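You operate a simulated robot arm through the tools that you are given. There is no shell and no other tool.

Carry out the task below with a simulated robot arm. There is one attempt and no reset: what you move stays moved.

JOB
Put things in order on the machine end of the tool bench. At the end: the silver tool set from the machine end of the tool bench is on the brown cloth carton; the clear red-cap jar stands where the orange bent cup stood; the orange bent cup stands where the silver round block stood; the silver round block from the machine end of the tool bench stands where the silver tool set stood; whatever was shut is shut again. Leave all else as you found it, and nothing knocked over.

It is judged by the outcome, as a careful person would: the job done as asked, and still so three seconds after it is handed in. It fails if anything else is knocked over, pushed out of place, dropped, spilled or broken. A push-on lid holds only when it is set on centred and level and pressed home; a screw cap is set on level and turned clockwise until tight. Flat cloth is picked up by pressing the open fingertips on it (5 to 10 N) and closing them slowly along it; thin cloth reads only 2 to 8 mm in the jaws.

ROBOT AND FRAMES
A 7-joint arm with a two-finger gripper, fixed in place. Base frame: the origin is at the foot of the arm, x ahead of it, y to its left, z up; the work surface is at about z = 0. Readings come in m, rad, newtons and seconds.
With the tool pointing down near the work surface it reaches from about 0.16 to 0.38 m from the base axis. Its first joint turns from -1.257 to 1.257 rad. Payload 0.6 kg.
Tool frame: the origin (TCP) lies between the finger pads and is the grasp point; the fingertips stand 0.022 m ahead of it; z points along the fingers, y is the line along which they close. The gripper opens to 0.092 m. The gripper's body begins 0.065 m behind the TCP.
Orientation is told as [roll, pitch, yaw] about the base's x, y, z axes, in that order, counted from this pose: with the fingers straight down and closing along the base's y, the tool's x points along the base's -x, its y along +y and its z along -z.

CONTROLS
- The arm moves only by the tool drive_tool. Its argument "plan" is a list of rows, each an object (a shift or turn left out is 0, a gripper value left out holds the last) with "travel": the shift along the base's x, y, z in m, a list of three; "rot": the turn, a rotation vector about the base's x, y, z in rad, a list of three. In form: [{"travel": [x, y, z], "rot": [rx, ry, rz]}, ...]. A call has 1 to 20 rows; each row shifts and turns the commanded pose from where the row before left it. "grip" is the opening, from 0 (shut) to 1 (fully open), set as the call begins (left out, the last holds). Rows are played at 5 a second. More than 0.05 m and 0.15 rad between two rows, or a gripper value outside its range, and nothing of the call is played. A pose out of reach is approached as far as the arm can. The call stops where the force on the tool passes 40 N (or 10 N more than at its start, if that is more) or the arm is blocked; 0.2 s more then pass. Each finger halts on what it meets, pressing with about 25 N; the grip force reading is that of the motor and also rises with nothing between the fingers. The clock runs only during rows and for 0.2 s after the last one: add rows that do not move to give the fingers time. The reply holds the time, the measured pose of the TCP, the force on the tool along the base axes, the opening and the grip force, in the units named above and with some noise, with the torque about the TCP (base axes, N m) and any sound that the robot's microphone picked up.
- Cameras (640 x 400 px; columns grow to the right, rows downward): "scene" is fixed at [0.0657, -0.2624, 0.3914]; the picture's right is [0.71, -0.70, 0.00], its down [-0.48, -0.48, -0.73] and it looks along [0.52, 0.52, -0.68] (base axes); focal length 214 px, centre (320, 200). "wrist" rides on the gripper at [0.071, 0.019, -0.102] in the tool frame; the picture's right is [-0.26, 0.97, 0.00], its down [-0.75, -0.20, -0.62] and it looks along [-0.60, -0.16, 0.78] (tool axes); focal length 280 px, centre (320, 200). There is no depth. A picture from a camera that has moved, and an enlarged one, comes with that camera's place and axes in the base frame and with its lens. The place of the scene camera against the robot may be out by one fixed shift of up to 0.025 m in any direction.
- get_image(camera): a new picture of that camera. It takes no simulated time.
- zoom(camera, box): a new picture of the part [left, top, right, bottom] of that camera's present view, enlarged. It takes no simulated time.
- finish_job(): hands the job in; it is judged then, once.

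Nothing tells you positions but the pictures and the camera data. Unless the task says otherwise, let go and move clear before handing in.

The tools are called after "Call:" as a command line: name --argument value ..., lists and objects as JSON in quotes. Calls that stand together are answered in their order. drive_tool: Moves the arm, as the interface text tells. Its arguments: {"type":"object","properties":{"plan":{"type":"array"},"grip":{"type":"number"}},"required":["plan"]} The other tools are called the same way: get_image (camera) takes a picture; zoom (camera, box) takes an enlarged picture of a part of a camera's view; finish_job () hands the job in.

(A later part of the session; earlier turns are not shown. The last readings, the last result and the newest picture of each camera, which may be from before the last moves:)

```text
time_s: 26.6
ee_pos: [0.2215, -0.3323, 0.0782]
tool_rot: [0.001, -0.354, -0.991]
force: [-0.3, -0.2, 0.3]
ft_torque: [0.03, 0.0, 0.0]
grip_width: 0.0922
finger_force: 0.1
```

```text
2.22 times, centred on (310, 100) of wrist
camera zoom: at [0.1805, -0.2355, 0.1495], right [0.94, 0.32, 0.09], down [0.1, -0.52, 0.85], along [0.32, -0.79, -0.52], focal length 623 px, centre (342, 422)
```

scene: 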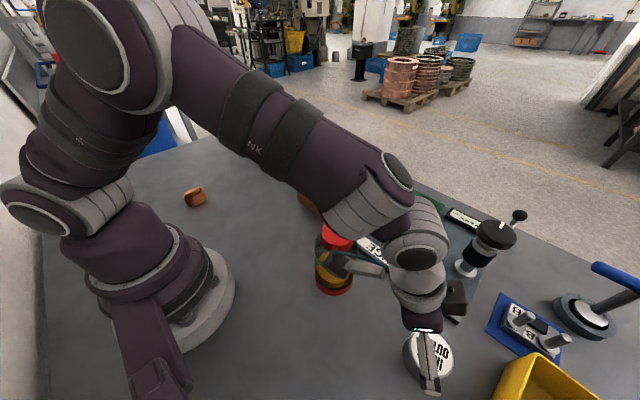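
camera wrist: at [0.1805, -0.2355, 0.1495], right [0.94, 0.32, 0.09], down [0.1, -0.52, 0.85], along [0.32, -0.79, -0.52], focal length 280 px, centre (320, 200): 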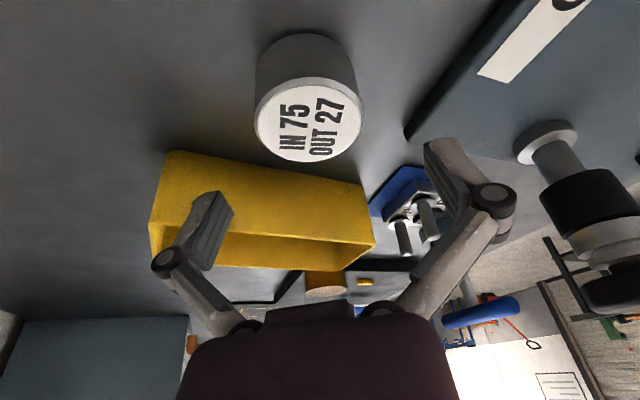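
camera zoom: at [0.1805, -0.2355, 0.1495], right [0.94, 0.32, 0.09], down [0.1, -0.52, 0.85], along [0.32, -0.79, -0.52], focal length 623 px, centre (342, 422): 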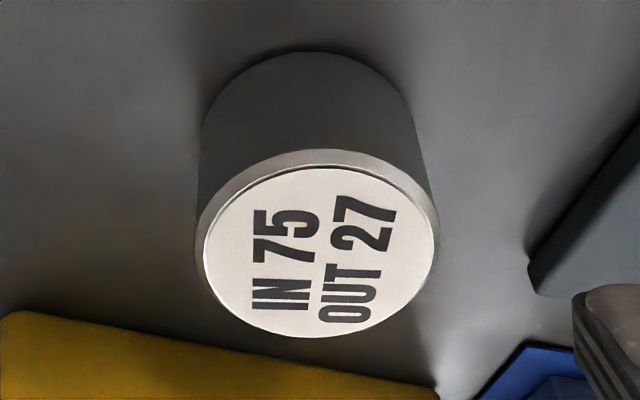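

The block centre is confirmed at (0.219, -0.332) and the TCP is within 2 mm of it. Descending around it.

Call:
drive_tool --plan '[{"travel": [-0.0015, -0.0005, -0.015]}, {"travel": [0, 0, -0.015]}, {"travel": [0, 0, -0.012]}, {"travel": [0, 0, -0.007]}, {"travel": [0, 0, 0]}, {"travel": [0, 0, 0]}]'

Call:
get_image --camera "wrist"

Call:
zoom --camera "scene" --box '[290, 160, 480, 400]'

```text
time_s: 28.0
ee_pos: [0.2171, -0.3331, 0.0307]
tool_rot: [0.001, -0.351, -0.99]
force: [-0.3, -0.4, 0.7]
ft_torque: [-0.03, 0.01, 0.05]
grip_width: 0.092
finger_force: 0.0
```

```text
taken
camera wrist: at [0.1774, -0.2371, 0.1007], right [0.94, 0.32, 0.09], down [0.1, -0.52, 0.85], along [0.32, -0.79, -0.52], focal length 280 px, centre (320, 200)
```

wrist: 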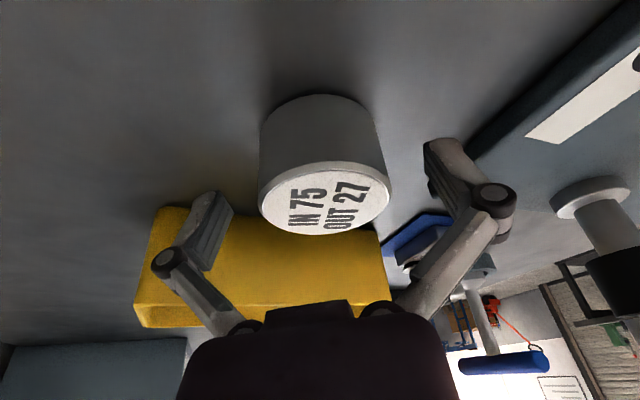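

```text
1.67 times, centred on (385, 280) of scene
camera zoom: at [0.0657, -0.2624, 0.3914], right [0.71, -0.7, 0.0], down [-0.48, -0.48, -0.73], along [0.52, 0.52, -0.68], focal length 358 px, centre (212, 67)
```

zoom: 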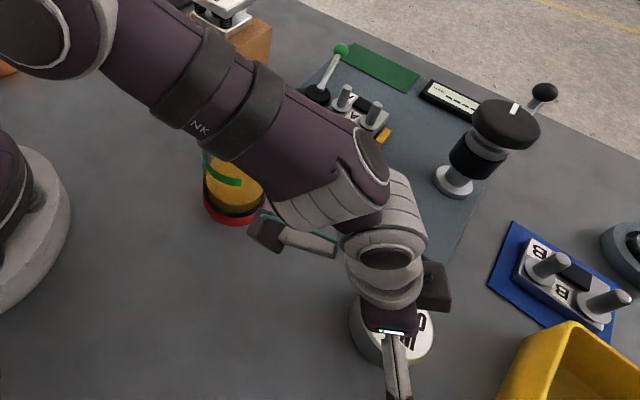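

Call:
drive_tool --plan '[{"travel": [0.0017, 0.0012, -0.001]}, {"travel": [0, 0, 0]}]'

Call:
drive_tool --plan '[{"travel": [0, 0, 0]}, {"travel": [0, 0, 0]}, {"travel": [0, 0, 0]}, {"travel": [0, 0, 0]}, {"travel": [0, 0, 0]}]' --grip 0.45

```text
time_s: 28.6
ee_pos: [0.2206, -0.3332, 0.0274]
tool_rot: [0.002, -0.352, -0.99]
force: [0.2, -0.4, 0.3]
ft_torque: [0.01, 0.02, -0.04]
grip_width: 0.092
finger_force: 0.1
```

```text
time_s: 29.8
ee_pos: [0.2197, -0.3325, 0.0276]
tool_rot: [-0.001, -0.355, -0.99]
force: [-2.0, 3.3, 7.9]
ft_torque: [0.05, 0.08, 0.0]
grip_width: 0.0574
finger_force: 24.5
```

Gripped at 57.4 mm, centred at (0.2195, -0.332). That is the cup's destination. Lifting slowly.

Call:
drive_tool --plan '[{"travel": [0, 0, 0.005]}, {"travel": [0, 0, 0.01]}, {"travel": [0, 0, 0.015]}, {"travel": [0, 0, 0.02]}, {"travel": [0, 0, 0]}, {"travel": [0, 0, 0]}]'

Call:
get_image --camera "wrist"

Call:
zoom --camera "scene" --box '[290, 160, 480, 400]'

```text
time_s: 31.2
ee_pos: [0.219, -0.3341, 0.0779]
tool_rot: [0.001, -0.354, -0.988]
force: [-0.7, -1.5, -3.3]
ft_torque: [0.0, 0.04, -0.02]
grip_width: 0.0575
finger_force: 24.9
```

```text
taken
camera wrist: at [0.1792, -0.2371, 0.1484], right [0.94, 0.32, 0.09], down [0.1, -0.52, 0.85], along [0.32, -0.79, -0.52], focal length 280 px, centre (320, 200)
```

wrist: 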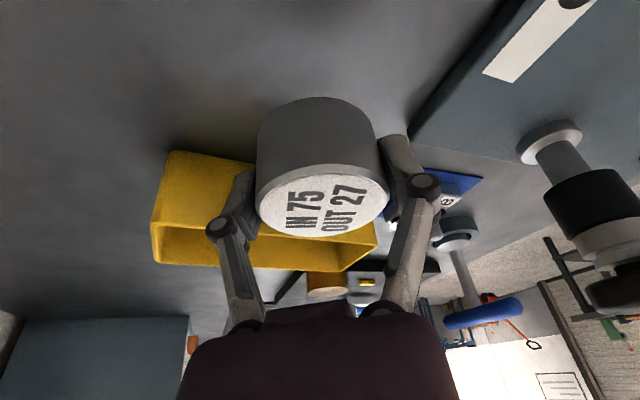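

```text
1.67 times, centred on (385, 280) of scene
camera zoom: at [0.0657, -0.2624, 0.3914], right [0.71, -0.7, 0.0], down [-0.48, -0.48, -0.73], along [0.52, 0.52, -0.68], focal length 358 px, centre (212, 67)
```

zoom: 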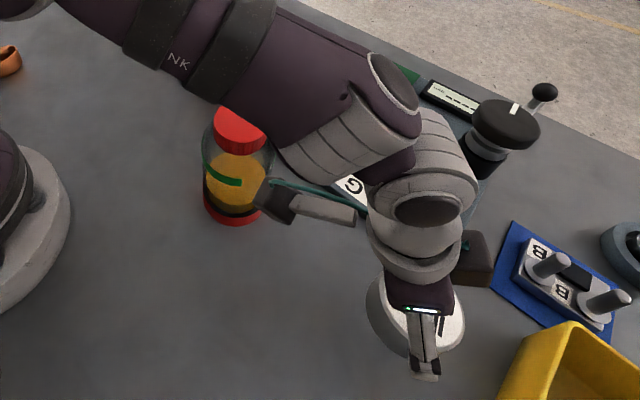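

The block is held securely (about 0.33 kg). I'll go up and inward first, so the jar is cleared, then check before swinging over to the left.

Call:
drive_tool --plan '[{"travel": [0, 0, 0.03]}, {"travel": [-0.008, 0.012, 0.03]}, {"travel": [-0.012, 0.018, 0.03]}, {"travel": [-0.016, 0.024, 0.03]}, {"travel": [-0.02, 0.03, 0.027]}, {"travel": [-0.013, 0.0205, 0.005]}, {"travel": [-0.0127, 0.0205, 0]}, {"travel": [0, 0, 0]}, {"travel": [0, 0, 0]}]'

Call:
get_image --camera "wrist"

Call:
get_image --camera "scene"

```text
time_s: 33.2
ee_pos: [0.1371, -0.2061, 0.2307]
tool_rot: [-0.001, -0.353, -0.989]
force: [-0.2, -0.1, -2.5]
ft_torque: [0.0, 0.01, -0.01]
grip_width: 0.0576
finger_force: 24.4
```

```text
taken
camera wrist: at [0.0967, -0.1093, 0.3022], right [0.94, 0.32, 0.09], down [0.1, -0.52, 0.85], along [0.32, -0.79, -0.52], focal length 280 px, centre (320, 200)
```

wrist: 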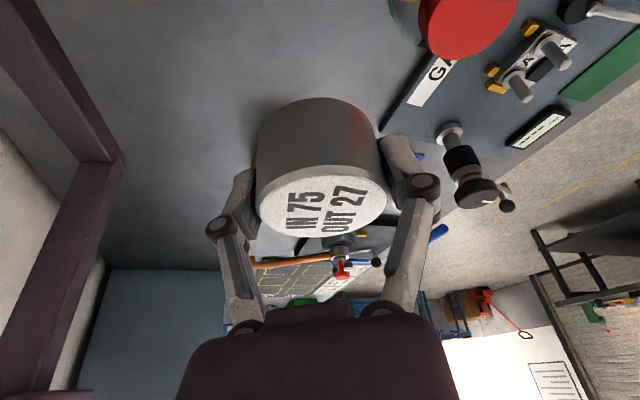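

```text
taken
```

scene: 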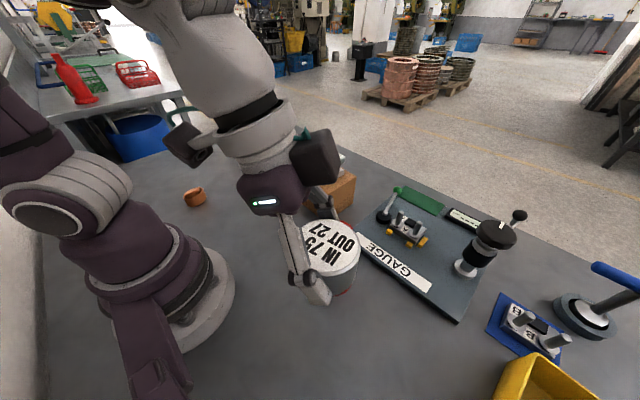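

Clear and stable, with the block's underside at about 0.20 m, well above the jar. Swinging to the left now.

Call:
drive_tool --plan '[{"travel": [0.0262, 0.0198, 0], "rot": [0, 0, 0.1313]}, {"travel": [0.0234, 0.023, 0], "rot": [0, 0, 0.1313]}, {"travel": [0.0202, 0.026, 0], "rot": [0, 0, 0.1313]}, {"travel": [0.0165, 0.0283, 0], "rot": [0, 0, 0.1313]}, {"travel": [0.0127, 0.0302, 0], "rot": [0, 0, 0.1313]}, {"travel": [0.0087, 0.0316, 0], "rot": [0, 0, 0.1313]}, {"travel": [0.0044, 0.0325, 0], "rot": [0, 0, 0.1313]}, {"travel": [0.0001, 0.0328, 0], "rot": [0, 0, 0.1313]}, {"travel": [-0.0041, 0.0326, 0], "rot": [0, 0, 0.1313]}, {"travel": [-0.0084, 0.0317, 0], "rot": [0, 0, 0.1313]}, {"travel": [-0.0125, 0.0303, 0], "rot": [0, 0, 0.1313]}, {"travel": [-0.0163, 0.0285, 0], "rot": [0, 0, 0.1313]}, {"travel": [0, 0, 0]}, {"travel": [0, 0, 0]}]'

Call:
get_image --camera "wrist"

Call:
get_image --camera "scene"

```text
time_s: 36.2
ee_pos: [0.2099, 0.1403, 0.2313]
tool_rot: [0.0, -0.353, 0.586]
force: [0.3, 0.5, -2.3]
ft_torque: [0.0, 0.02, 0.02]
grip_width: 0.057
finger_force: 24.7
```

```text
taken
camera wrist: at [0.1134, 0.1016, 0.3015], right [-0.33, 0.94, 0.09], down [0.52, 0.1, 0.85], along [0.79, 0.33, -0.52], focal length 280 px, centre (320, 200)
```

wrist: 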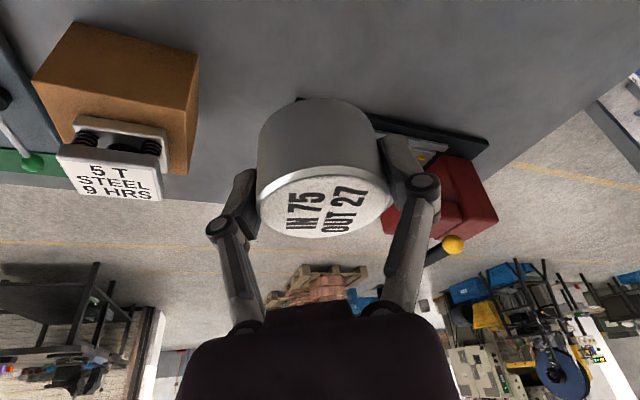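

```text
taken
```

scene: 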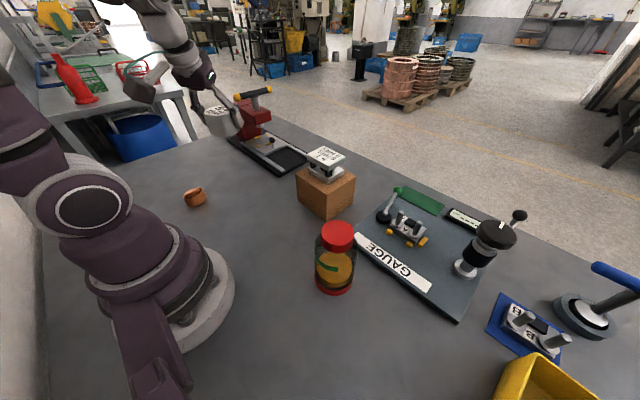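

The block is above the left area and the bench below is empty. I'll move to (0.221, 0.147) and lower to just above the surface.

Call:
drive_tool --plan '[{"travel": [0.0055, 0.0035, -0.03]}, {"travel": [0.0055, 0.0035, -0.04]}, {"travel": [0, 0, -0.04]}, {"travel": [0, 0, -0.035]}, {"travel": [0, 0, -0.025]}, {"travel": [0, 0, 0]}, {"travel": [0, 0, 0]}]'

Call:
zoom --camera "scene" --box '[160, 100, 310, 220]'

```text
time_s: 37.8
ee_pos: [0.2194, 0.1474, 0.0598]
tool_rot: [-0.001, -0.351, 0.586]
force: [0.2, 0.5, -2.0]
ft_torque: [0.01, 0.04, 0.02]
grip_width: 0.0573
finger_force: 24.3
```

```text
3.33 times, centred on (235, 160) of scene
camera zoom: at [0.0657, -0.2624, 0.3914], right [0.71, -0.7, 0.0], down [-0.48, -0.48, -0.73], along [0.52, 0.52, -0.68], focal length 715 px, centre (603, 333)
```

zoom: 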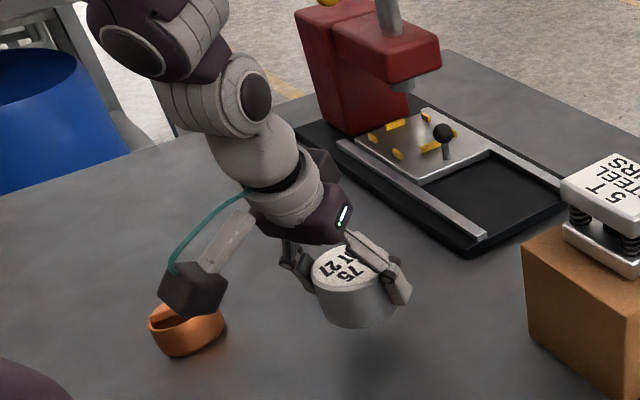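

Call:
drive_tool --plan '[{"travel": [0.0012, -0.0004, -0.015]}, {"travel": [0, 0, -0.012]}, {"travel": [0, 0, 0]}, {"travel": [0, 0, 0]}]'

Call:
drive_tool --plan '[{"travel": [0, 0, -0.002]}, {"travel": [0, 0, 0]}]'

Call:
drive_tool --plan '[{"travel": [0, 0, -0.0015]}, {"travel": [0, 0, 0]}]'

```text
time_s: 38.8
ee_pos: [0.221, 0.1482, 0.0339]
tool_rot: [0.0, -0.352, 0.588]
force: [-0.2, 0.2, -1.9]
ft_torque: [-0.01, 0.01, 0.02]
grip_width: 0.0575
finger_force: 25.2
```

```text
time_s: 39.4
ee_pos: [0.2215, 0.1476, 0.032]
tool_rot: [0.0, -0.352, 0.587]
force: [0.4, 0.6, -1.9]
ft_torque: [0.0, 0.0, 0.01]
grip_width: 0.0573
finger_force: 25.0
```

```text
time_s: 40.0
ee_pos: [0.2235, 0.1479, 0.0299]
tool_rot: [0.0, -0.351, 0.587]
force: [-0.3, 0.3, -2.1]
ft_torque: [-0.01, -0.01, 0.01]
grip_width: 0.057
finger_force: 24.7
```

Call:
drive_tool --plan '[{"travel": [-0.001, 0, -0.0015]}, {"travel": [0, 0, 0]}]'

Call:
drive_tool --plan '[{"travel": [0, 0, -0.001]}, {"travel": [0, 0, 0]}]'

```text
time_s: 40.6
ee_pos: [0.2209, 0.1479, 0.028]
tool_rot: [0.0, -0.353, 0.586]
force: [-0.2, -2.3, 14.0]
ft_torque: [-0.1, 0.04, 0.14]
grip_width: 0.0572
finger_force: 24.9
```

```text
time_s: 41.2
ee_pos: [0.2198, 0.1467, 0.0283]
tool_rot: [0.001, -0.355, 0.585]
force: [5.4, 2.0, 11.1]
ft_torque: [0.04, -0.31, 0.02]
grip_width: 0.0575
finger_force: 25.2
```

The block is on the bench at (0.221, 0.147). I'll ease off the pressure and release.

Call:
drive_tool --plan '[{"travel": [0, 0, 0.001]}, {"travel": [0, 0, 0]}]'

Call:
drive_tool --plan '[{"travel": [0, 0, 0]}, {"travel": [0, 0, 0]}, {"travel": [0, 0, 0]}, {"travel": [0, 0, 0]}]' --grip 1.0

Call:
get_image --camera "wrist"

```text
time_s: 41.8
ee_pos: [0.2206, 0.1453, 0.0284]
tool_rot: [-0.001, -0.351, 0.587]
force: [-1.6, 0.1, -2.2]
ft_torque: [0.01, 0.0, 0.02]
grip_width: 0.0571
finger_force: 25.2
```

```text
time_s: 42.8
ee_pos: [0.2194, 0.1469, 0.0274]
tool_rot: [0.0, -0.354, 0.587]
force: [-0.1, 0.2, 0.5]
ft_torque: [0.0, 0.0, -0.04]
grip_width: 0.092
finger_force: 0.0
```

```text
taken
camera wrist: at [0.1248, 0.1081, 0.0995], right [-0.33, 0.94, 0.09], down [0.52, 0.1, 0.85], along [0.79, 0.33, -0.52], focal length 280 px, centre (320, 200)
```

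wrist: 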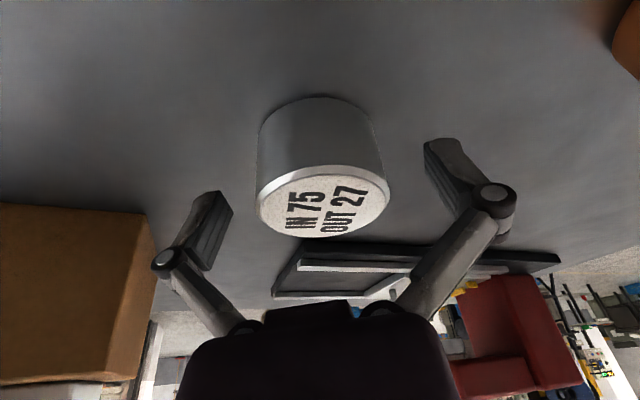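

The block stands flat in the tool set's old place. I'll go straight up, level the tool, and swing toward the cup for a close look.

Call:
drive_tool --plan '[{"travel": [0, 0, 0.03]}, {"travel": [0, 0, 0.04]}, {"travel": [0, 0, 0.04]}, {"travel": [0, 0, 0.01], "rot": [-0.0648, 0.0974, 0]}, {"travel": [0, 0, 0.01], "rot": [-0.0648, 0.0974, 0]}, {"travel": [0, 0, 0.01], "rot": [-0.0648, 0.0974, 0]}, {"travel": [-0.0271, 0.0144, 0], "rot": [0, 0, 0.105]}, {"travel": [-0.0276, 0.0104, 0], "rot": [0, 0, 0.105]}, {"travel": [-0.0268, 0.0073, 0], "rot": [0, 0, 0.105]}, {"travel": [-0.0267, 0.0027, 0], "rot": [0, 0, 0.105]}, {"travel": [-0.0259, -0.0008, 0], "rot": [0, 0, 0.105]}, {"travel": [0, 0, 0]}, {"travel": [0, 0, 0]}]'

Call:
get_image --camera "wrist"

Call:
get_image --camera "scene"

```text
time_s: 45.6
ee_pos: [0.0856, 0.1804, 0.1672]
tool_rot: [0.0, 0.0, 1.111]
force: [0.3, -0.1, -0.2]
ft_torque: [-0.03, 0.02, 0.01]
grip_width: 0.0921
finger_force: 0.2
```

```text
taken
camera wrist: at [0.0367, 0.127, 0.2699], right [-0.75, 0.66, 0.0], down [0.52, 0.58, 0.63], along [0.42, 0.47, -0.78], focal length 280 px, centre (320, 200)
```

wrist: 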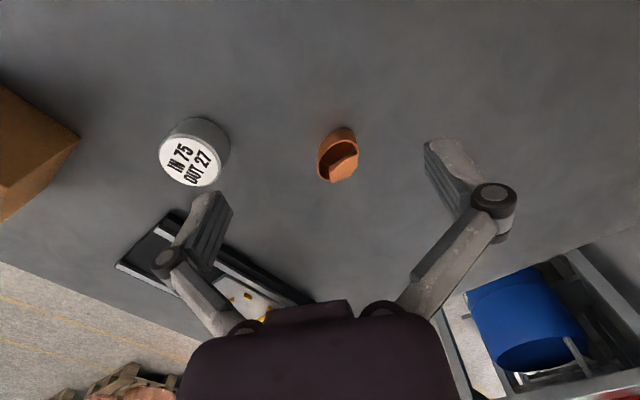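

```text
taken
```

scene: 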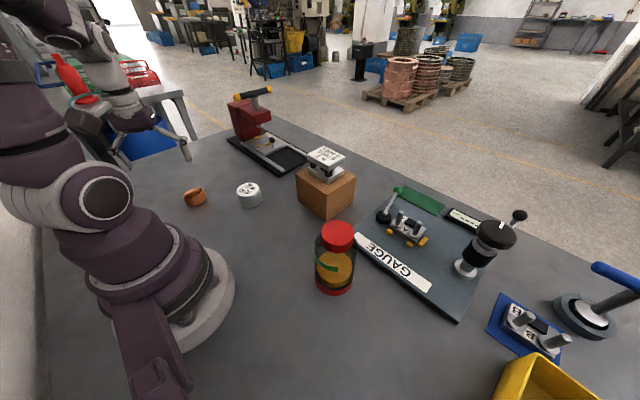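

The round block stands where the tool set was, and the cup is in view. Zooming in to see its shape.

Call:
zoom --camera "wrist" --box '[290, 105, 390, 205]'

Call:
zoom --camera "scene" --box '[170, 170, 230, 220]'

```text
4.00 times, centred on (340, 155) of wrist
camera zoom: at [0.0367, 0.127, 0.2699], right [-0.75, 0.66, 0.0], down [0.52, 0.58, 0.63], along [0.42, 0.47, -0.78], focal length 1122 px, centre (240, 380)
```

zoom: 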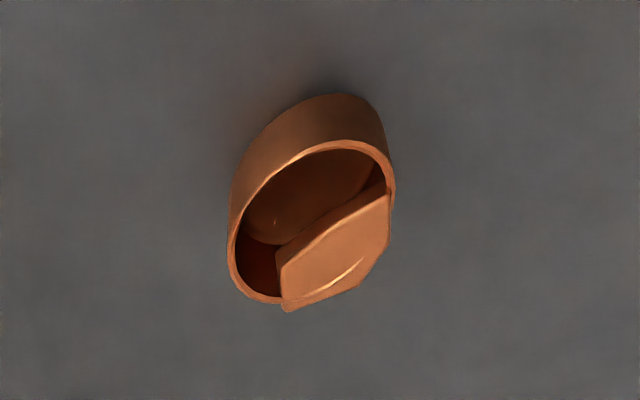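

```text
8.00 times, centred on (200, 195) of scene
camera zoom: at [0.0657, -0.2624, 0.3914], right [0.71, -0.7, 0.0], down [-0.48, -0.48, -0.73], along [0.52, 0.52, -0.68], focal length 1716 px, centre (1280, 240)
```

zoom: 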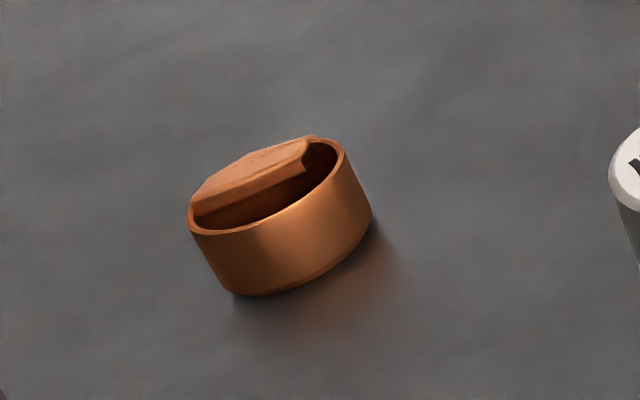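

The cup is about 48–50 mm across with its centre near (0.119, 0.255). Its +y wall is folded inward, so I'll grip along x where the wall is intact, using the same outward tilt because its destination needs it. I'll hover closer to check.

Call:
drive_tool --plan '[{"travel": [0.008, 0.012, -0.01], "rot": [0, 0, 0.13]}, {"travel": [0.008, 0.012, -0.01], "rot": [0, 0, 0.13]}, {"travel": [0.008, 0.012, -0.01], "rot": [0, 0, 0.13]}, {"travel": [0.003, 0.006, -0.015], "rot": [0.1167, -0.0083, 0]}, {"travel": [0.003, 0.006, -0.015], "rot": [0.1167, -0.0083, 0]}, {"travel": [0.003, 0.006, -0.015], "rot": [0.1167, -0.0083, 0]}, {"travel": [0, 0, 0]}, {"travel": [0, 0, 0]}]'

Call:
get_image --camera "wrist"

Call:
zoom --camera "scene" --box '[120, 90, 300, 230]'

```text
time_s: 47.4
ee_pos: [0.1208, 0.2332, 0.0913]
tool_rot: [-0.003, -0.354, 1.501]
force: [0.9, 0.0, -0.1]
ft_torque: [-0.03, 0.02, 0.02]
grip_width: 0.092
finger_force: 0.2
```

```text
taken
camera wrist: at [0.0926, 0.134, 0.1627], right [-0.95, 0.31, 0.09], down [0.24, 0.47, 0.85], along [0.22, 0.82, -0.52], focal length 280 px, centre (320, 200)
```

wrist: 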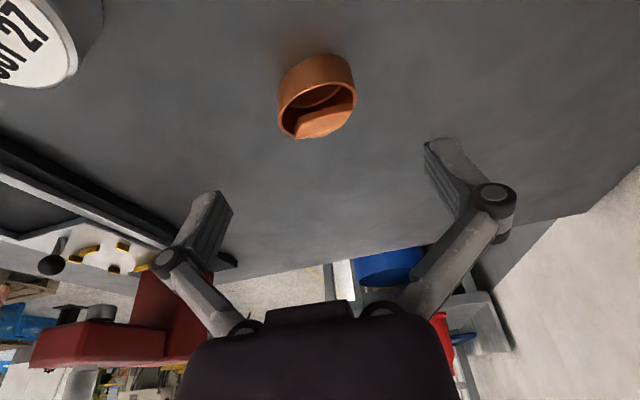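

```text
2.86 times, centred on (210, 160) of scene
camera zoom: at [0.0657, -0.2624, 0.3914], right [0.71, -0.7, 0.0], down [-0.48, -0.48, -0.73], along [0.52, 0.52, -0.68], focal length 613 px, centre (634, 314)
```

zoom: 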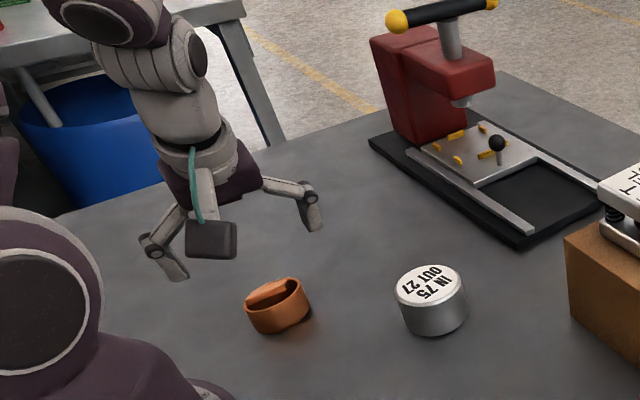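

Call:
zoom --camera "wrist" --box '[255, 40, 385, 160]'

```text
3.33 times, centred on (320, 100) of wrist
camera zoom: at [0.0926, 0.134, 0.1627], right [-0.95, 0.31, 0.09], down [0.24, 0.47, 0.85], along [0.22, 0.82, -0.52], focal length 935 px, centre (320, 533)
```

zoom: 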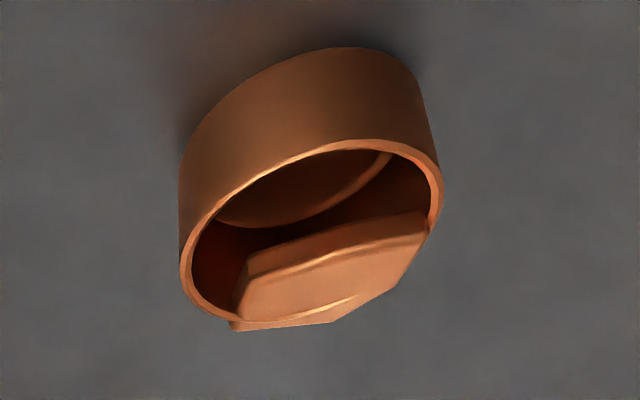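

The cup spans x from 0.094 to 0.144 and its centre is about (0.1186, 0.256), which is the jar's destination. Aligning and descending around it.

Call:
drive_tool --plan '[{"travel": [-0.0015, 0.009, 0]}, {"travel": [0, 0.008, -0.01]}, {"travel": [0, 0, -0.02]}, {"travel": [0, 0, -0.015]}, {"travel": [0, 0, 0]}, {"travel": [0, 0, 0]}]'

Call:
get_image --camera "wrist"

Call:
zoom --camera "scene" --box '[120, 100, 260, 230]'

```text
time_s: 48.8
ee_pos: [0.1169, 0.25, 0.0466]
tool_rot: [-0.002, -0.354, 1.502]
force: [-0.1, -0.7, 0.2]
ft_torque: [0.0, 0.02, -0.02]
grip_width: 0.092
finger_force: 0.1
```

```text
taken
camera wrist: at [0.0898, 0.1507, 0.1176], right [-0.95, 0.31, 0.09], down [0.24, 0.47, 0.85], along [0.22, 0.82, -0.52], focal length 280 px, centre (320, 200)
```

wrist: 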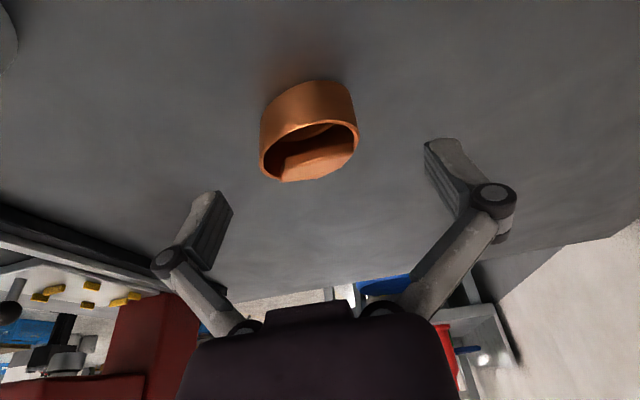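

```text
3.08 times, centred on (190, 165) of scene
camera zoom: at [0.0657, -0.2624, 0.3914], right [0.71, -0.7, 0.0], down [-0.48, -0.48, -0.73], along [0.52, 0.52, -0.68], focal length 660 px, centre (720, 308)
```

zoom: 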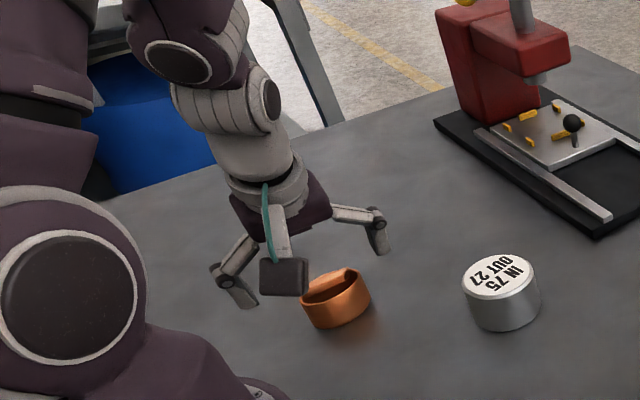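

Call:
drive_tool --plan '[{"travel": [0.0015, 0, -0.008]}, {"travel": [0, 0, -0.007]}, {"travel": [0, 0, -0.004]}, {"travel": [0, 0, 0]}, {"travel": [0, 0, 0]}]'

Call:
get_image --camera "wrist"

```text
time_s: 50.0
ee_pos: [0.1172, 0.2508, 0.03]
tool_rot: [-0.003, -0.352, 1.501]
force: [-0.1, -0.4, 0.5]
ft_torque: [0.0, -0.03, 0.02]
grip_width: 0.092
finger_force: 0.1
```

```text
taken
camera wrist: at [0.0908, 0.152, 0.0999], right [-0.95, 0.31, 0.09], down [0.24, 0.48, 0.85], along [0.22, 0.82, -0.52], focal length 280 px, centre (320, 200)
```

wrist: 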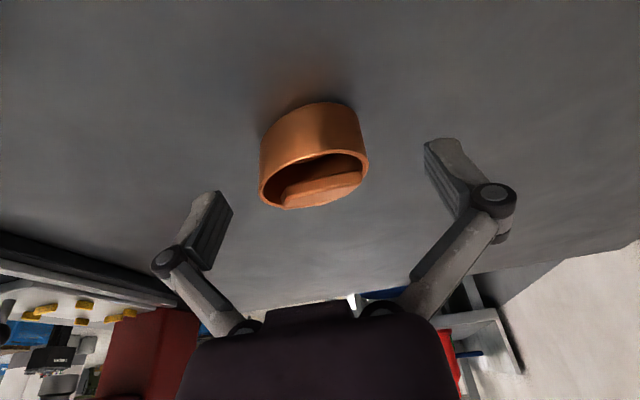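

Call:
drive_tool --plan '[{"travel": [0.0005, 0.001, -0.002]}, {"travel": [0, 0, 0]}]'

Call:
drive_tool --plan '[{"travel": [0, 0, 0]}, {"travel": [0, 0, 0]}, {"travel": [0, 0, 0]}, {"travel": [0, 0, 0]}, {"travel": [0, 0, 0]}]' --grip 0.45

Call:
get_image --camera "wrist"

```text
time_s: 50.6
ee_pos: [0.1185, 0.2514, 0.0273]
tool_rot: [-0.001, -0.353, 1.501]
force: [-0.1, -0.3, -0.5]
ft_torque: [0.01, 0.02, -0.02]
grip_width: 0.0921
finger_force: 0.0
```

```text
time_s: 51.8
ee_pos: [0.118, 0.2523, 0.0273]
tool_rot: [-0.001, -0.355, 1.501]
force: [1.1, 0.4, 6.2]
ft_torque: [-0.08, -0.18, -0.03]
grip_width: 0.0453
finger_force: 25.2
```

```text
taken
camera wrist: at [0.0915, 0.1538, 0.0988], right [-0.95, 0.31, 0.09], down [0.24, 0.47, 0.85], along [0.22, 0.82, -0.52], focal length 280 px, centre (320, 200)
```

wrist: 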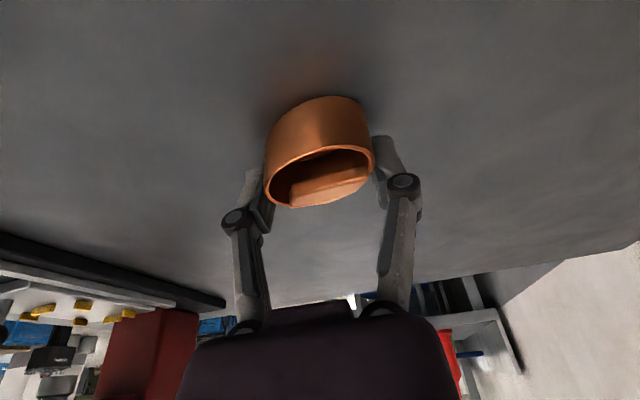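

Gripped at 45 mm. I'll lift slightly and check that the cup comes up level.

Call:
drive_tool --plan '[{"travel": [0, 0, 0.004]}, {"travel": [0, 0, 0.008]}, {"travel": [0, 0, 0.013]}, {"travel": [0, 0, 0]}, {"travel": [0, 0, 0]}]'

Call:
get_image --camera "wrist"

Call:
zoom --camera "scene" --box '[130, 130, 250, 230]'

```text
time_s: 53.0
ee_pos: [0.1197, 0.2524, 0.0519]
tool_rot: [-0.002, -0.352, 1.5]
force: [0.4, 1.2, 0.6]
ft_torque: [-0.01, -0.01, 0.0]
grip_width: 0.0453
finger_force: 25.0
```

```text
taken
camera wrist: at [0.0924, 0.1547, 0.1236], right [-0.95, 0.31, 0.09], down [0.24, 0.48, 0.85], along [0.22, 0.82, -0.52], focal length 280 px, centre (320, 200)
```

wrist: 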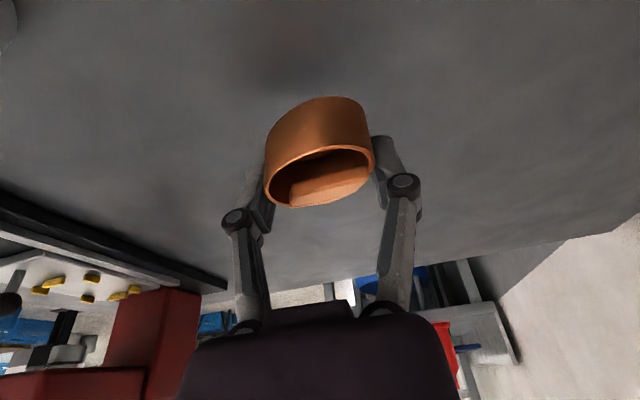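

```text
4.00 times, centred on (190, 180) of scene
camera zoom: at [0.0657, -0.2624, 0.3914], right [0.71, -0.7, 0.0], down [-0.48, -0.48, -0.73], along [0.52, 0.52, -0.68], focal length 858 px, centre (840, 280)
```

zoom: 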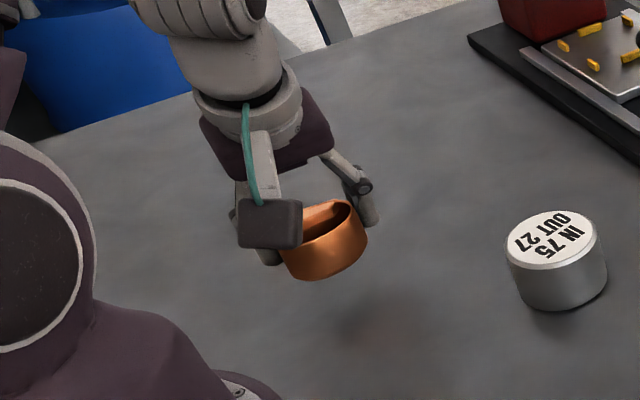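

The cup came up level and hasn't shifted in the fingers. I'll raise it, retract a little and turn to the radial heading before swinging.

Call:
drive_tool --plan '[{"travel": [0, 0, 0.03]}, {"travel": [0, 0, 0.04]}, {"travel": [0, 0, 0.04]}, {"travel": [-0.004, -0.009, 0.035], "rot": [0, 0, -0.124]}, {"travel": [-0.004, -0.009, 0.025], "rot": [0, 0, -0.124]}, {"travel": [-0.0045, -0.0086, 0.01], "rot": [0, 0, -0.125]}, {"travel": [0, 0, 0]}, {"travel": [0, 0, 0]}]'

Call:
get_image --camera "wrist"

```text
time_s: 54.8
ee_pos: [0.1071, 0.2253, 0.2337]
tool_rot: [-0.002, -0.353, 1.127]
force: [0.0, -0.1, -0.7]
ft_torque: [0.05, 0.02, 0.02]
grip_width: 0.045
finger_force: 25.0
```

```text
taken
camera wrist: at [0.0448, 0.143, 0.3045], right [-0.77, 0.64, 0.09], down [0.39, 0.36, 0.85], along [0.51, 0.68, -0.52], focal length 280 px, centre (320, 200)
```

wrist: 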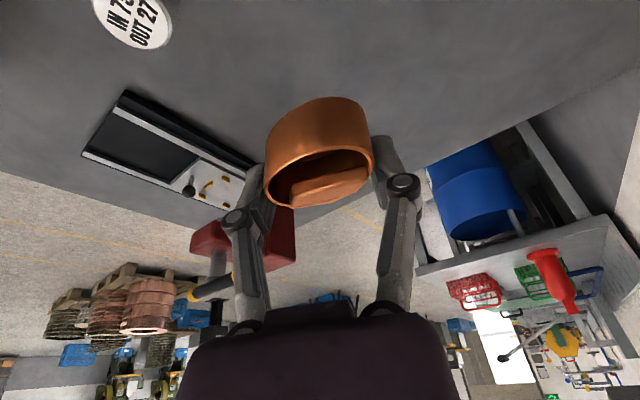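

The grip is steady and the cup hasn't moved in the fingers. Swinging across to the right side at height.

Call:
drive_tool --plan '[{"travel": [0.0288, -0.016, 0], "rot": [0, 0, -0.1323]}, {"travel": [0.0264, -0.0198, 0], "rot": [0, 0, -0.1323]}, {"travel": [0.0237, -0.0231, 0], "rot": [0, 0, -0.1323]}, {"travel": [0.0204, -0.026, 0], "rot": [0, 0, -0.1323]}, {"travel": [0.0168, -0.0285, 0], "rot": [0, 0, -0.1323]}, {"travel": [0.0129, -0.0304, 0], "rot": [0, 0, -0.1323]}, {"travel": [0.0087, -0.0319, 0], "rot": [0, 0, -0.1323]}, {"travel": [0.0045, -0.0327, 0], "rot": [0, 0, -0.1323]}, {"travel": [0.0001, -0.0331, 0], "rot": [0, 0, -0.1323]}, {"travel": [-0.0042, -0.0327, 0], "rot": [0, 0, -0.1323]}, {"travel": [-0.0086, -0.032, 0], "rot": [0, 0, -0.1323]}, {"travel": [-0.0127, -0.0305, 0], "rot": [0, 0, -0.1323]}, {"travel": [-0.0166, -0.0286, 0], "rot": [0, 0, -0.1323]}, {"travel": [-0.0201, -0.0261, 0], "rot": [0, 0, -0.1323]}, {"travel": [-0.0235, -0.0233, 0], "rot": [0, 0, -0.1323]}, {"travel": [-0.0264, -0.02, 0], "rot": [0, 0, -0.1323]}, {"travel": [0, 0, 0]}, {"travel": [0, 0, 0]}]'

Call:
get_image --camera "wrist"

Call:
get_image --camera "scene"

```text
time_s: 58.6
ee_pos: [0.1369, -0.2097, 0.2322]
tool_rot: [-0.002, -0.353, -0.99]
force: [1.5, 0.3, 0.1]
ft_torque: [0.04, 0.01, -0.02]
grip_width: 0.045
finger_force: 25.1
```

```text
taken
camera wrist: at [0.0971, -0.1125, 0.303], right [0.94, 0.32, 0.09], down [0.1, -0.52, 0.85], along [0.32, -0.79, -0.52], focal length 280 px, centre (320, 200)
```

wrist: 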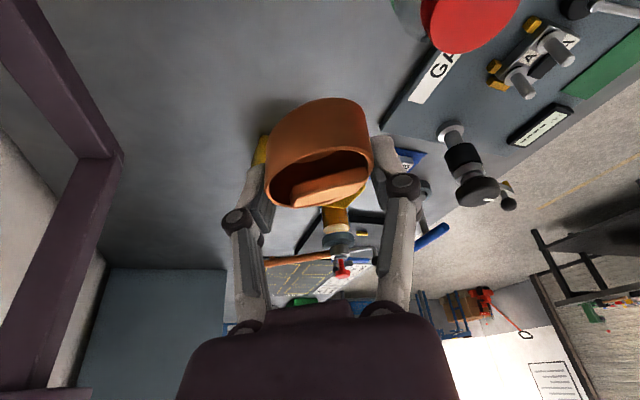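

```text
taken
```

scene: 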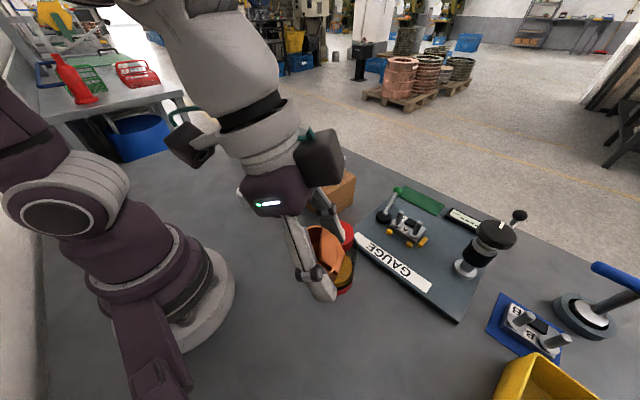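

The cup is still firm. I'll reach out along the reverse of the earlier path to hover above the round block's old place.

Call:
drive_tool --plan '[{"travel": [0.0125, -0.0195, 0]}, {"travel": [0.013, -0.0195, -0.005]}, {"travel": [0.02, -0.029, -0.027]}, {"travel": [0.016, -0.0235, -0.03]}, {"travel": [0.012, -0.0175, -0.03]}, {"travel": [0.0075, -0.0108, -0.03]}, {"travel": [0, 0, -0.03]}, {"travel": [0, 0, 0]}, {"travel": [0, 0, 0]}]'

Call:
get_image --camera "wrist"

Call:
zoom --camera "scene" --box '[290, 160, 480, 400]'

```text
time_s: 60.6
ee_pos: [0.2181, -0.3311, 0.0794]
tool_rot: [-0.002, -0.355, -0.987]
force: [0.0, 0.5, -0.4]
ft_torque: [0.0, -0.01, 0.02]
grip_width: 0.0449
finger_force: 24.8
```

```text
taken
camera wrist: at [0.1765, -0.2335, 0.1515], right [0.94, 0.33, 0.09], down [0.1, -0.52, 0.85], along [0.32, -0.79, -0.52], focal length 280 px, centre (320, 200)
```

wrist: 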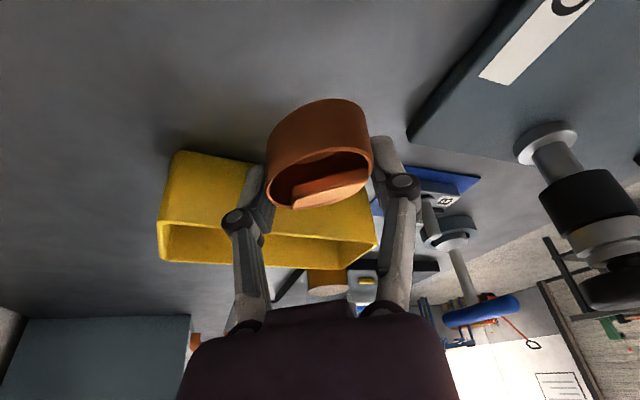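

```text
1.67 times, centred on (385, 280) of scene
camera zoom: at [0.0657, -0.2624, 0.3914], right [0.71, -0.7, 0.0], down [-0.48, -0.48, -0.73], along [0.52, 0.52, -0.68], focal length 358 px, centre (212, 67)
```

zoom: 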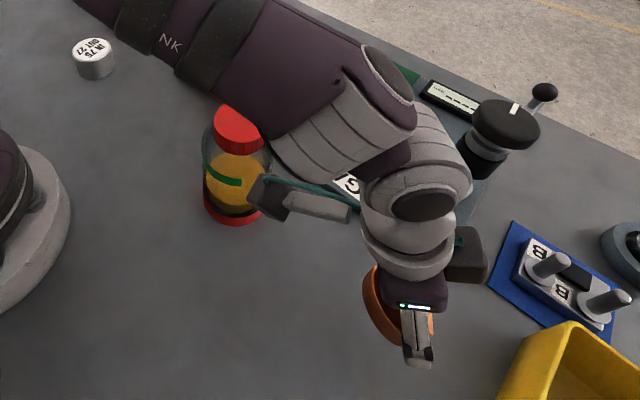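

Call:
drive_tool --plan '[{"travel": [0, 0, -0.015]}, {"travel": [0, 0, -0.015]}, {"travel": [0, 0, -0.012]}, {"travel": [0, 0, -0.005]}, {"travel": [0, 0, 0]}, {"travel": [0, 0, 0]}]'

Call:
drive_tool --plan '[{"travel": [0, 0, -0.002]}, {"travel": [0, 0, 0]}]'

Call:
drive_tool --plan '[{"travel": [0, 0, -0.001]}, {"travel": [0, 0, 0]}]'

```text
time_s: 62.0
ee_pos: [0.2175, -0.3293, 0.0321]
tool_rot: [0.0, -0.353, -0.987]
force: [-0.2, -1.3, 0.4]
ft_torque: [0.03, 0.0, 0.04]
grip_width: 0.0449
finger_force: 25.3
```

```text
time_s: 62.6
ee_pos: [0.2166, -0.3298, 0.0304]
tool_rot: [-0.001, -0.354, -0.988]
force: [0.0, 0.8, 0.1]
ft_torque: [0.01, 0.03, -0.02]
grip_width: 0.045
finger_force: 24.8
```

```text
time_s: 63.2
ee_pos: [0.2167, -0.33, 0.0297]
tool_rot: [-0.002, -0.352, -0.989]
force: [-0.1, -0.5, -0.1]
ft_torque: [0.0, 0.01, -0.01]
grip_width: 0.0448
finger_force: 25.4
```

Call:
drive_tool --plan '[{"travel": [0, 0, -0.001]}, {"travel": [0, 0, 0]}]'

Call:
drive_tool --plan '[{"travel": [0, 0, -0.001]}, {"travel": [0, 0, 0]}]'

Call:
get_image --camera "wrist"

```text
time_s: 63.8
ee_pos: [0.2158, -0.3292, 0.0275]
tool_rot: [-0.002, -0.351, -0.987]
force: [-0.3, -0.7, -1.1]
ft_torque: [0.01, 0.01, 0.0]
grip_width: 0.045
finger_force: 25.2
```

```text
time_s: 64.4
ee_pos: [0.2173, -0.3293, 0.0275]
tool_rot: [-0.004, -0.355, -0.99]
force: [0.0, 1.0, 0.2]
ft_torque: [0.04, 0.02, 0.01]
grip_width: 0.0447
finger_force: 25.1
```

```text
taken
camera wrist: at [0.1773, -0.233, 0.0989], right [0.94, 0.33, 0.09], down [0.1, -0.52, 0.85], along [0.32, -0.79, -0.52], focal length 280 px, centre (320, 200)
```

wrist: 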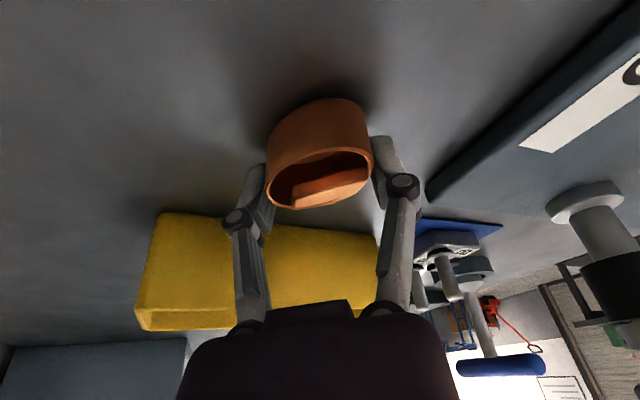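

Call:
drive_tool --plan '[{"travel": [0, 0, -0.001]}, {"travel": [0, 0, 0]}]'

Call:
drive_tool --plan '[{"travel": [0, 0, -0.001]}, {"travel": [0, 0, 0]}]'

```text
time_s: 65.0
ee_pos: [0.2186, -0.3302, 0.0263]
tool_rot: [-0.002, -0.354, -0.987]
force: [-0.7, 1.4, 9.7]
ft_torque: [-0.04, 0.2, -0.02]
grip_width: 0.0449
finger_force: 25.1
```

```text
time_s: 65.6
ee_pos: [0.2181, -0.3292, 0.0259]
tool_rot: [0.002, -0.354, -0.987]
force: [3.0, -1.3, 11.6]
ft_torque: [-0.04, 0.11, 0.0]
grip_width: 0.0449
finger_force: 25.0
```

The cup is down on the bench. Easing off by 1 mm and letting go.

Call:
drive_tool --plan '[{"travel": [0, 0, 0.001]}, {"travel": [0, 0, 0]}]'

Call:
drive_tool --plan '[{"travel": [0, 0, 0]}, {"travel": [0, 0, 0]}, {"travel": [0, 0, 0]}, {"travel": [0, 0, 0]}, {"travel": [0, 0, 0]}]' --grip 1.0

Call:
get_image --camera "wrist"

```text
time_s: 66.2
ee_pos: [0.2173, -0.3295, 0.0265]
tool_rot: [-0.001, -0.352, -0.988]
force: [0.4, 0.4, 0.0]
ft_torque: [0.03, 0.01, -0.02]
grip_width: 0.0444
finger_force: 24.6
```

```text
time_s: 67.4
ee_pos: [0.2189, -0.3291, 0.0252]
tool_rot: [-0.002, -0.353, -0.989]
force: [0.4, 0.1, -0.9]
ft_torque: [-0.01, -0.03, -0.05]
grip_width: 0.0919
finger_force: 0.0
```

```text
taken
camera wrist: at [0.1773, -0.2322, 0.0976], right [0.94, 0.33, 0.09], down [0.1, -0.52, 0.85], along [0.32, -0.79, -0.52], focal length 280 px, centre (320, 200)
```

wrist: 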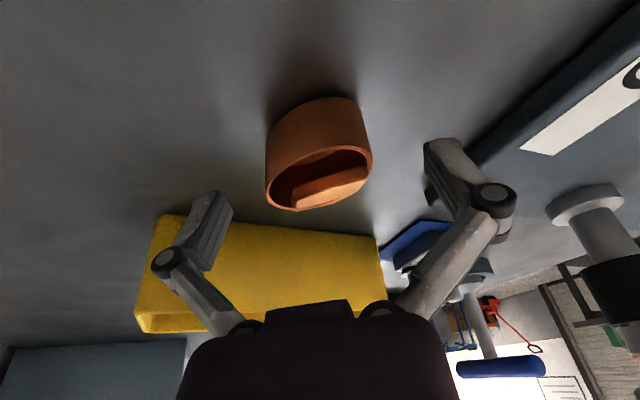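

The cup stands on the bench in the round block's old place. I'll go straight up, then retreat inward the same way as before.

Call:
drive_tool --plan '[{"travel": [0, 0, 0.015]}, {"travel": [0, 0, 0.035]}, {"travel": [0, 0, 0.03]}, {"travel": [-0.008, 0.012, 0.03]}, {"travel": [-0.012, 0.018, 0.03]}, {"travel": [-0.016, 0.024, 0.03]}, {"travel": [-0.02, 0.03, 0.027]}, {"travel": [-0.013, 0.0205, 0.005]}, {"travel": [-0.0127, 0.0205, 0]}, {"travel": [0, 0, 0]}, {"travel": [0, 0, 0]}]'

Call:
get_image --camera "wrist"

Call:
get_image --camera "scene"

```text
time_s: 69.8
ee_pos: [0.1358, -0.2054, 0.2278]
tool_rot: [-0.004, -0.352, -0.988]
force: [-0.2, 0.3, 0.2]
ft_torque: [0.01, 0.01, 0.06]
grip_width: 0.0917
finger_force: 0.1
```

```text
taken
camera wrist: at [0.0962, -0.1076, 0.2991], right [0.94, 0.33, 0.09], down [0.1, -0.52, 0.85], along [0.32, -0.79, -0.52], focal length 280 px, centre (320, 200)
```

wrist: 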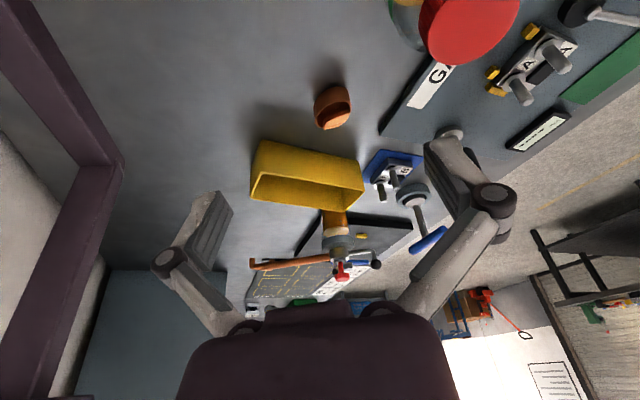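

```text
taken
```

scene: 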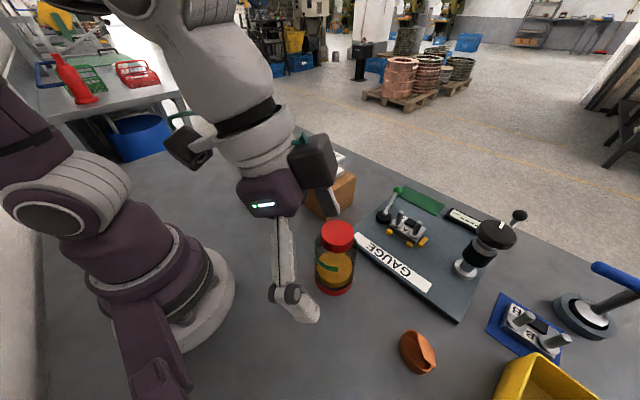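

The cup looks right in its new place. Now for the jar: I'll level the tool and move to look at it from the base side.

Call:
drive_tool --plan '[{"travel": [0, 0.01, 0.007], "rot": [0.0977, 0.0644, 0]}, {"travel": [0, 0.01, 0.007], "rot": [0.0977, 0.0644, 0]}, {"travel": [0, 0.01, 0.007], "rot": [0.0977, 0.0644, 0]}, {"travel": [0.003, 0.02, 0], "rot": [0, 0, 0.119]}, {"travel": [0.003, 0.02, 0], "rot": [0, 0, 0.119]}, {"travel": [0.003, 0.02, 0], "rot": [0, 0, 0.119]}, {"travel": [0, 0, 0]}, {"travel": [0, 0, 0]}]'

Call:
get_image --camera "wrist"

Call:
zoom --camera "scene" --box '[290, 205, 390, 305]'

Call:
zoom --camera "scene" --box '[370, 310, 490, 400]'

```text
time_s: 71.6
ee_pos: [0.1458, -0.114, 0.2488]
tool_rot: [-0.003, -0.001, -0.631]
force: [-1.1, 0.2, 0.2]
ft_torque: [-0.02, -0.01, 0.0]
grip_width: 0.092
finger_force: 0.0
```

```text
taken
camera wrist: at [0.0989, -0.0553, 0.3508], right [0.78, 0.63, 0.0], down [0.49, -0.61, 0.63], along [0.39, -0.49, -0.78], focal length 280 px, centre (320, 200)
```

wrist: 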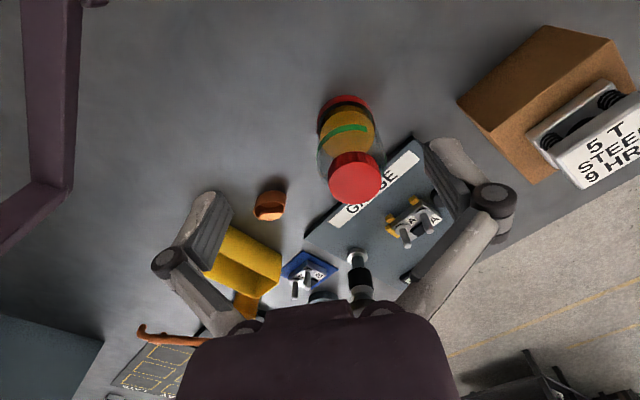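

```text
4.00 times, centred on (340, 255) of scene
camera zoom: at [0.0657, -0.2624, 0.3914], right [0.71, -0.7, 0.0], down [-0.48, -0.48, -0.73], along [0.52, 0.52, -0.68], focal length 858 px, centre (240, -20)
```

zoom: 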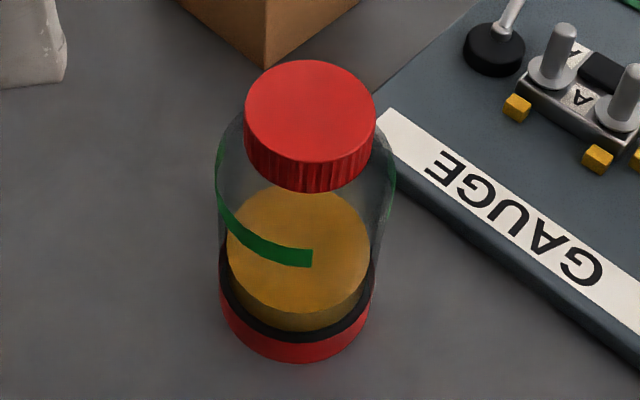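

```text
4.44 times, centred on (430, 355) of scene
camera zoom: at [0.0657, -0.2624, 0.3914], right [0.71, -0.7, 0.0], down [-0.48, -0.48, -0.73], along [0.52, 0.52, -0.68], focal length 953 px, centre (-169, -489)
```

zoom: 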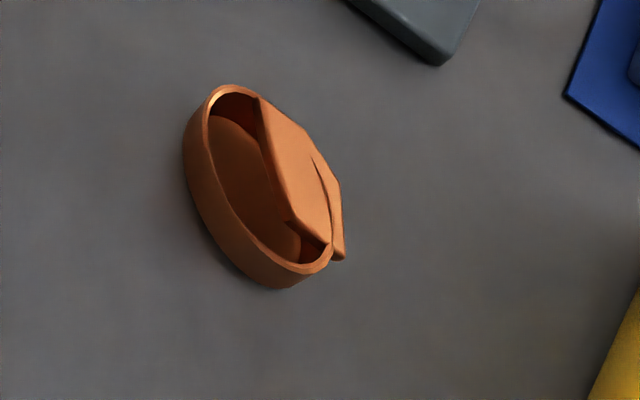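

The cup stands upright in the block's old place. Now zooming in on the jar from the wrist.

Call:
zoom --camera "wrist" --box '[290, 80, 410, 220]'

```text
2.86 times, centred on (350, 150) of wrist
camera zoom: at [0.0989, -0.0553, 0.3508], right [0.78, 0.63, 0.0], down [0.49, -0.61, 0.63], along [0.39, -0.49, -0.78], focal length 801 px, centre (234, 343)
```

zoom: 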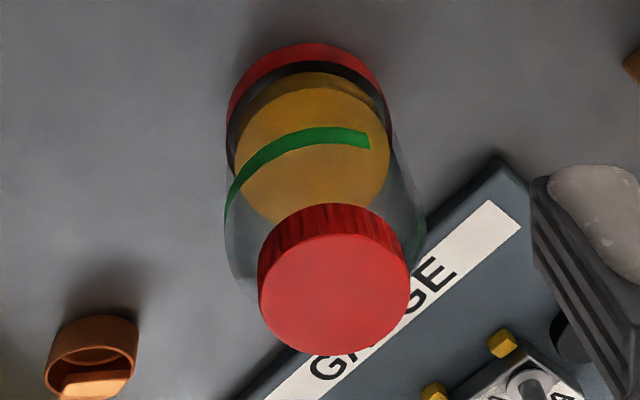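

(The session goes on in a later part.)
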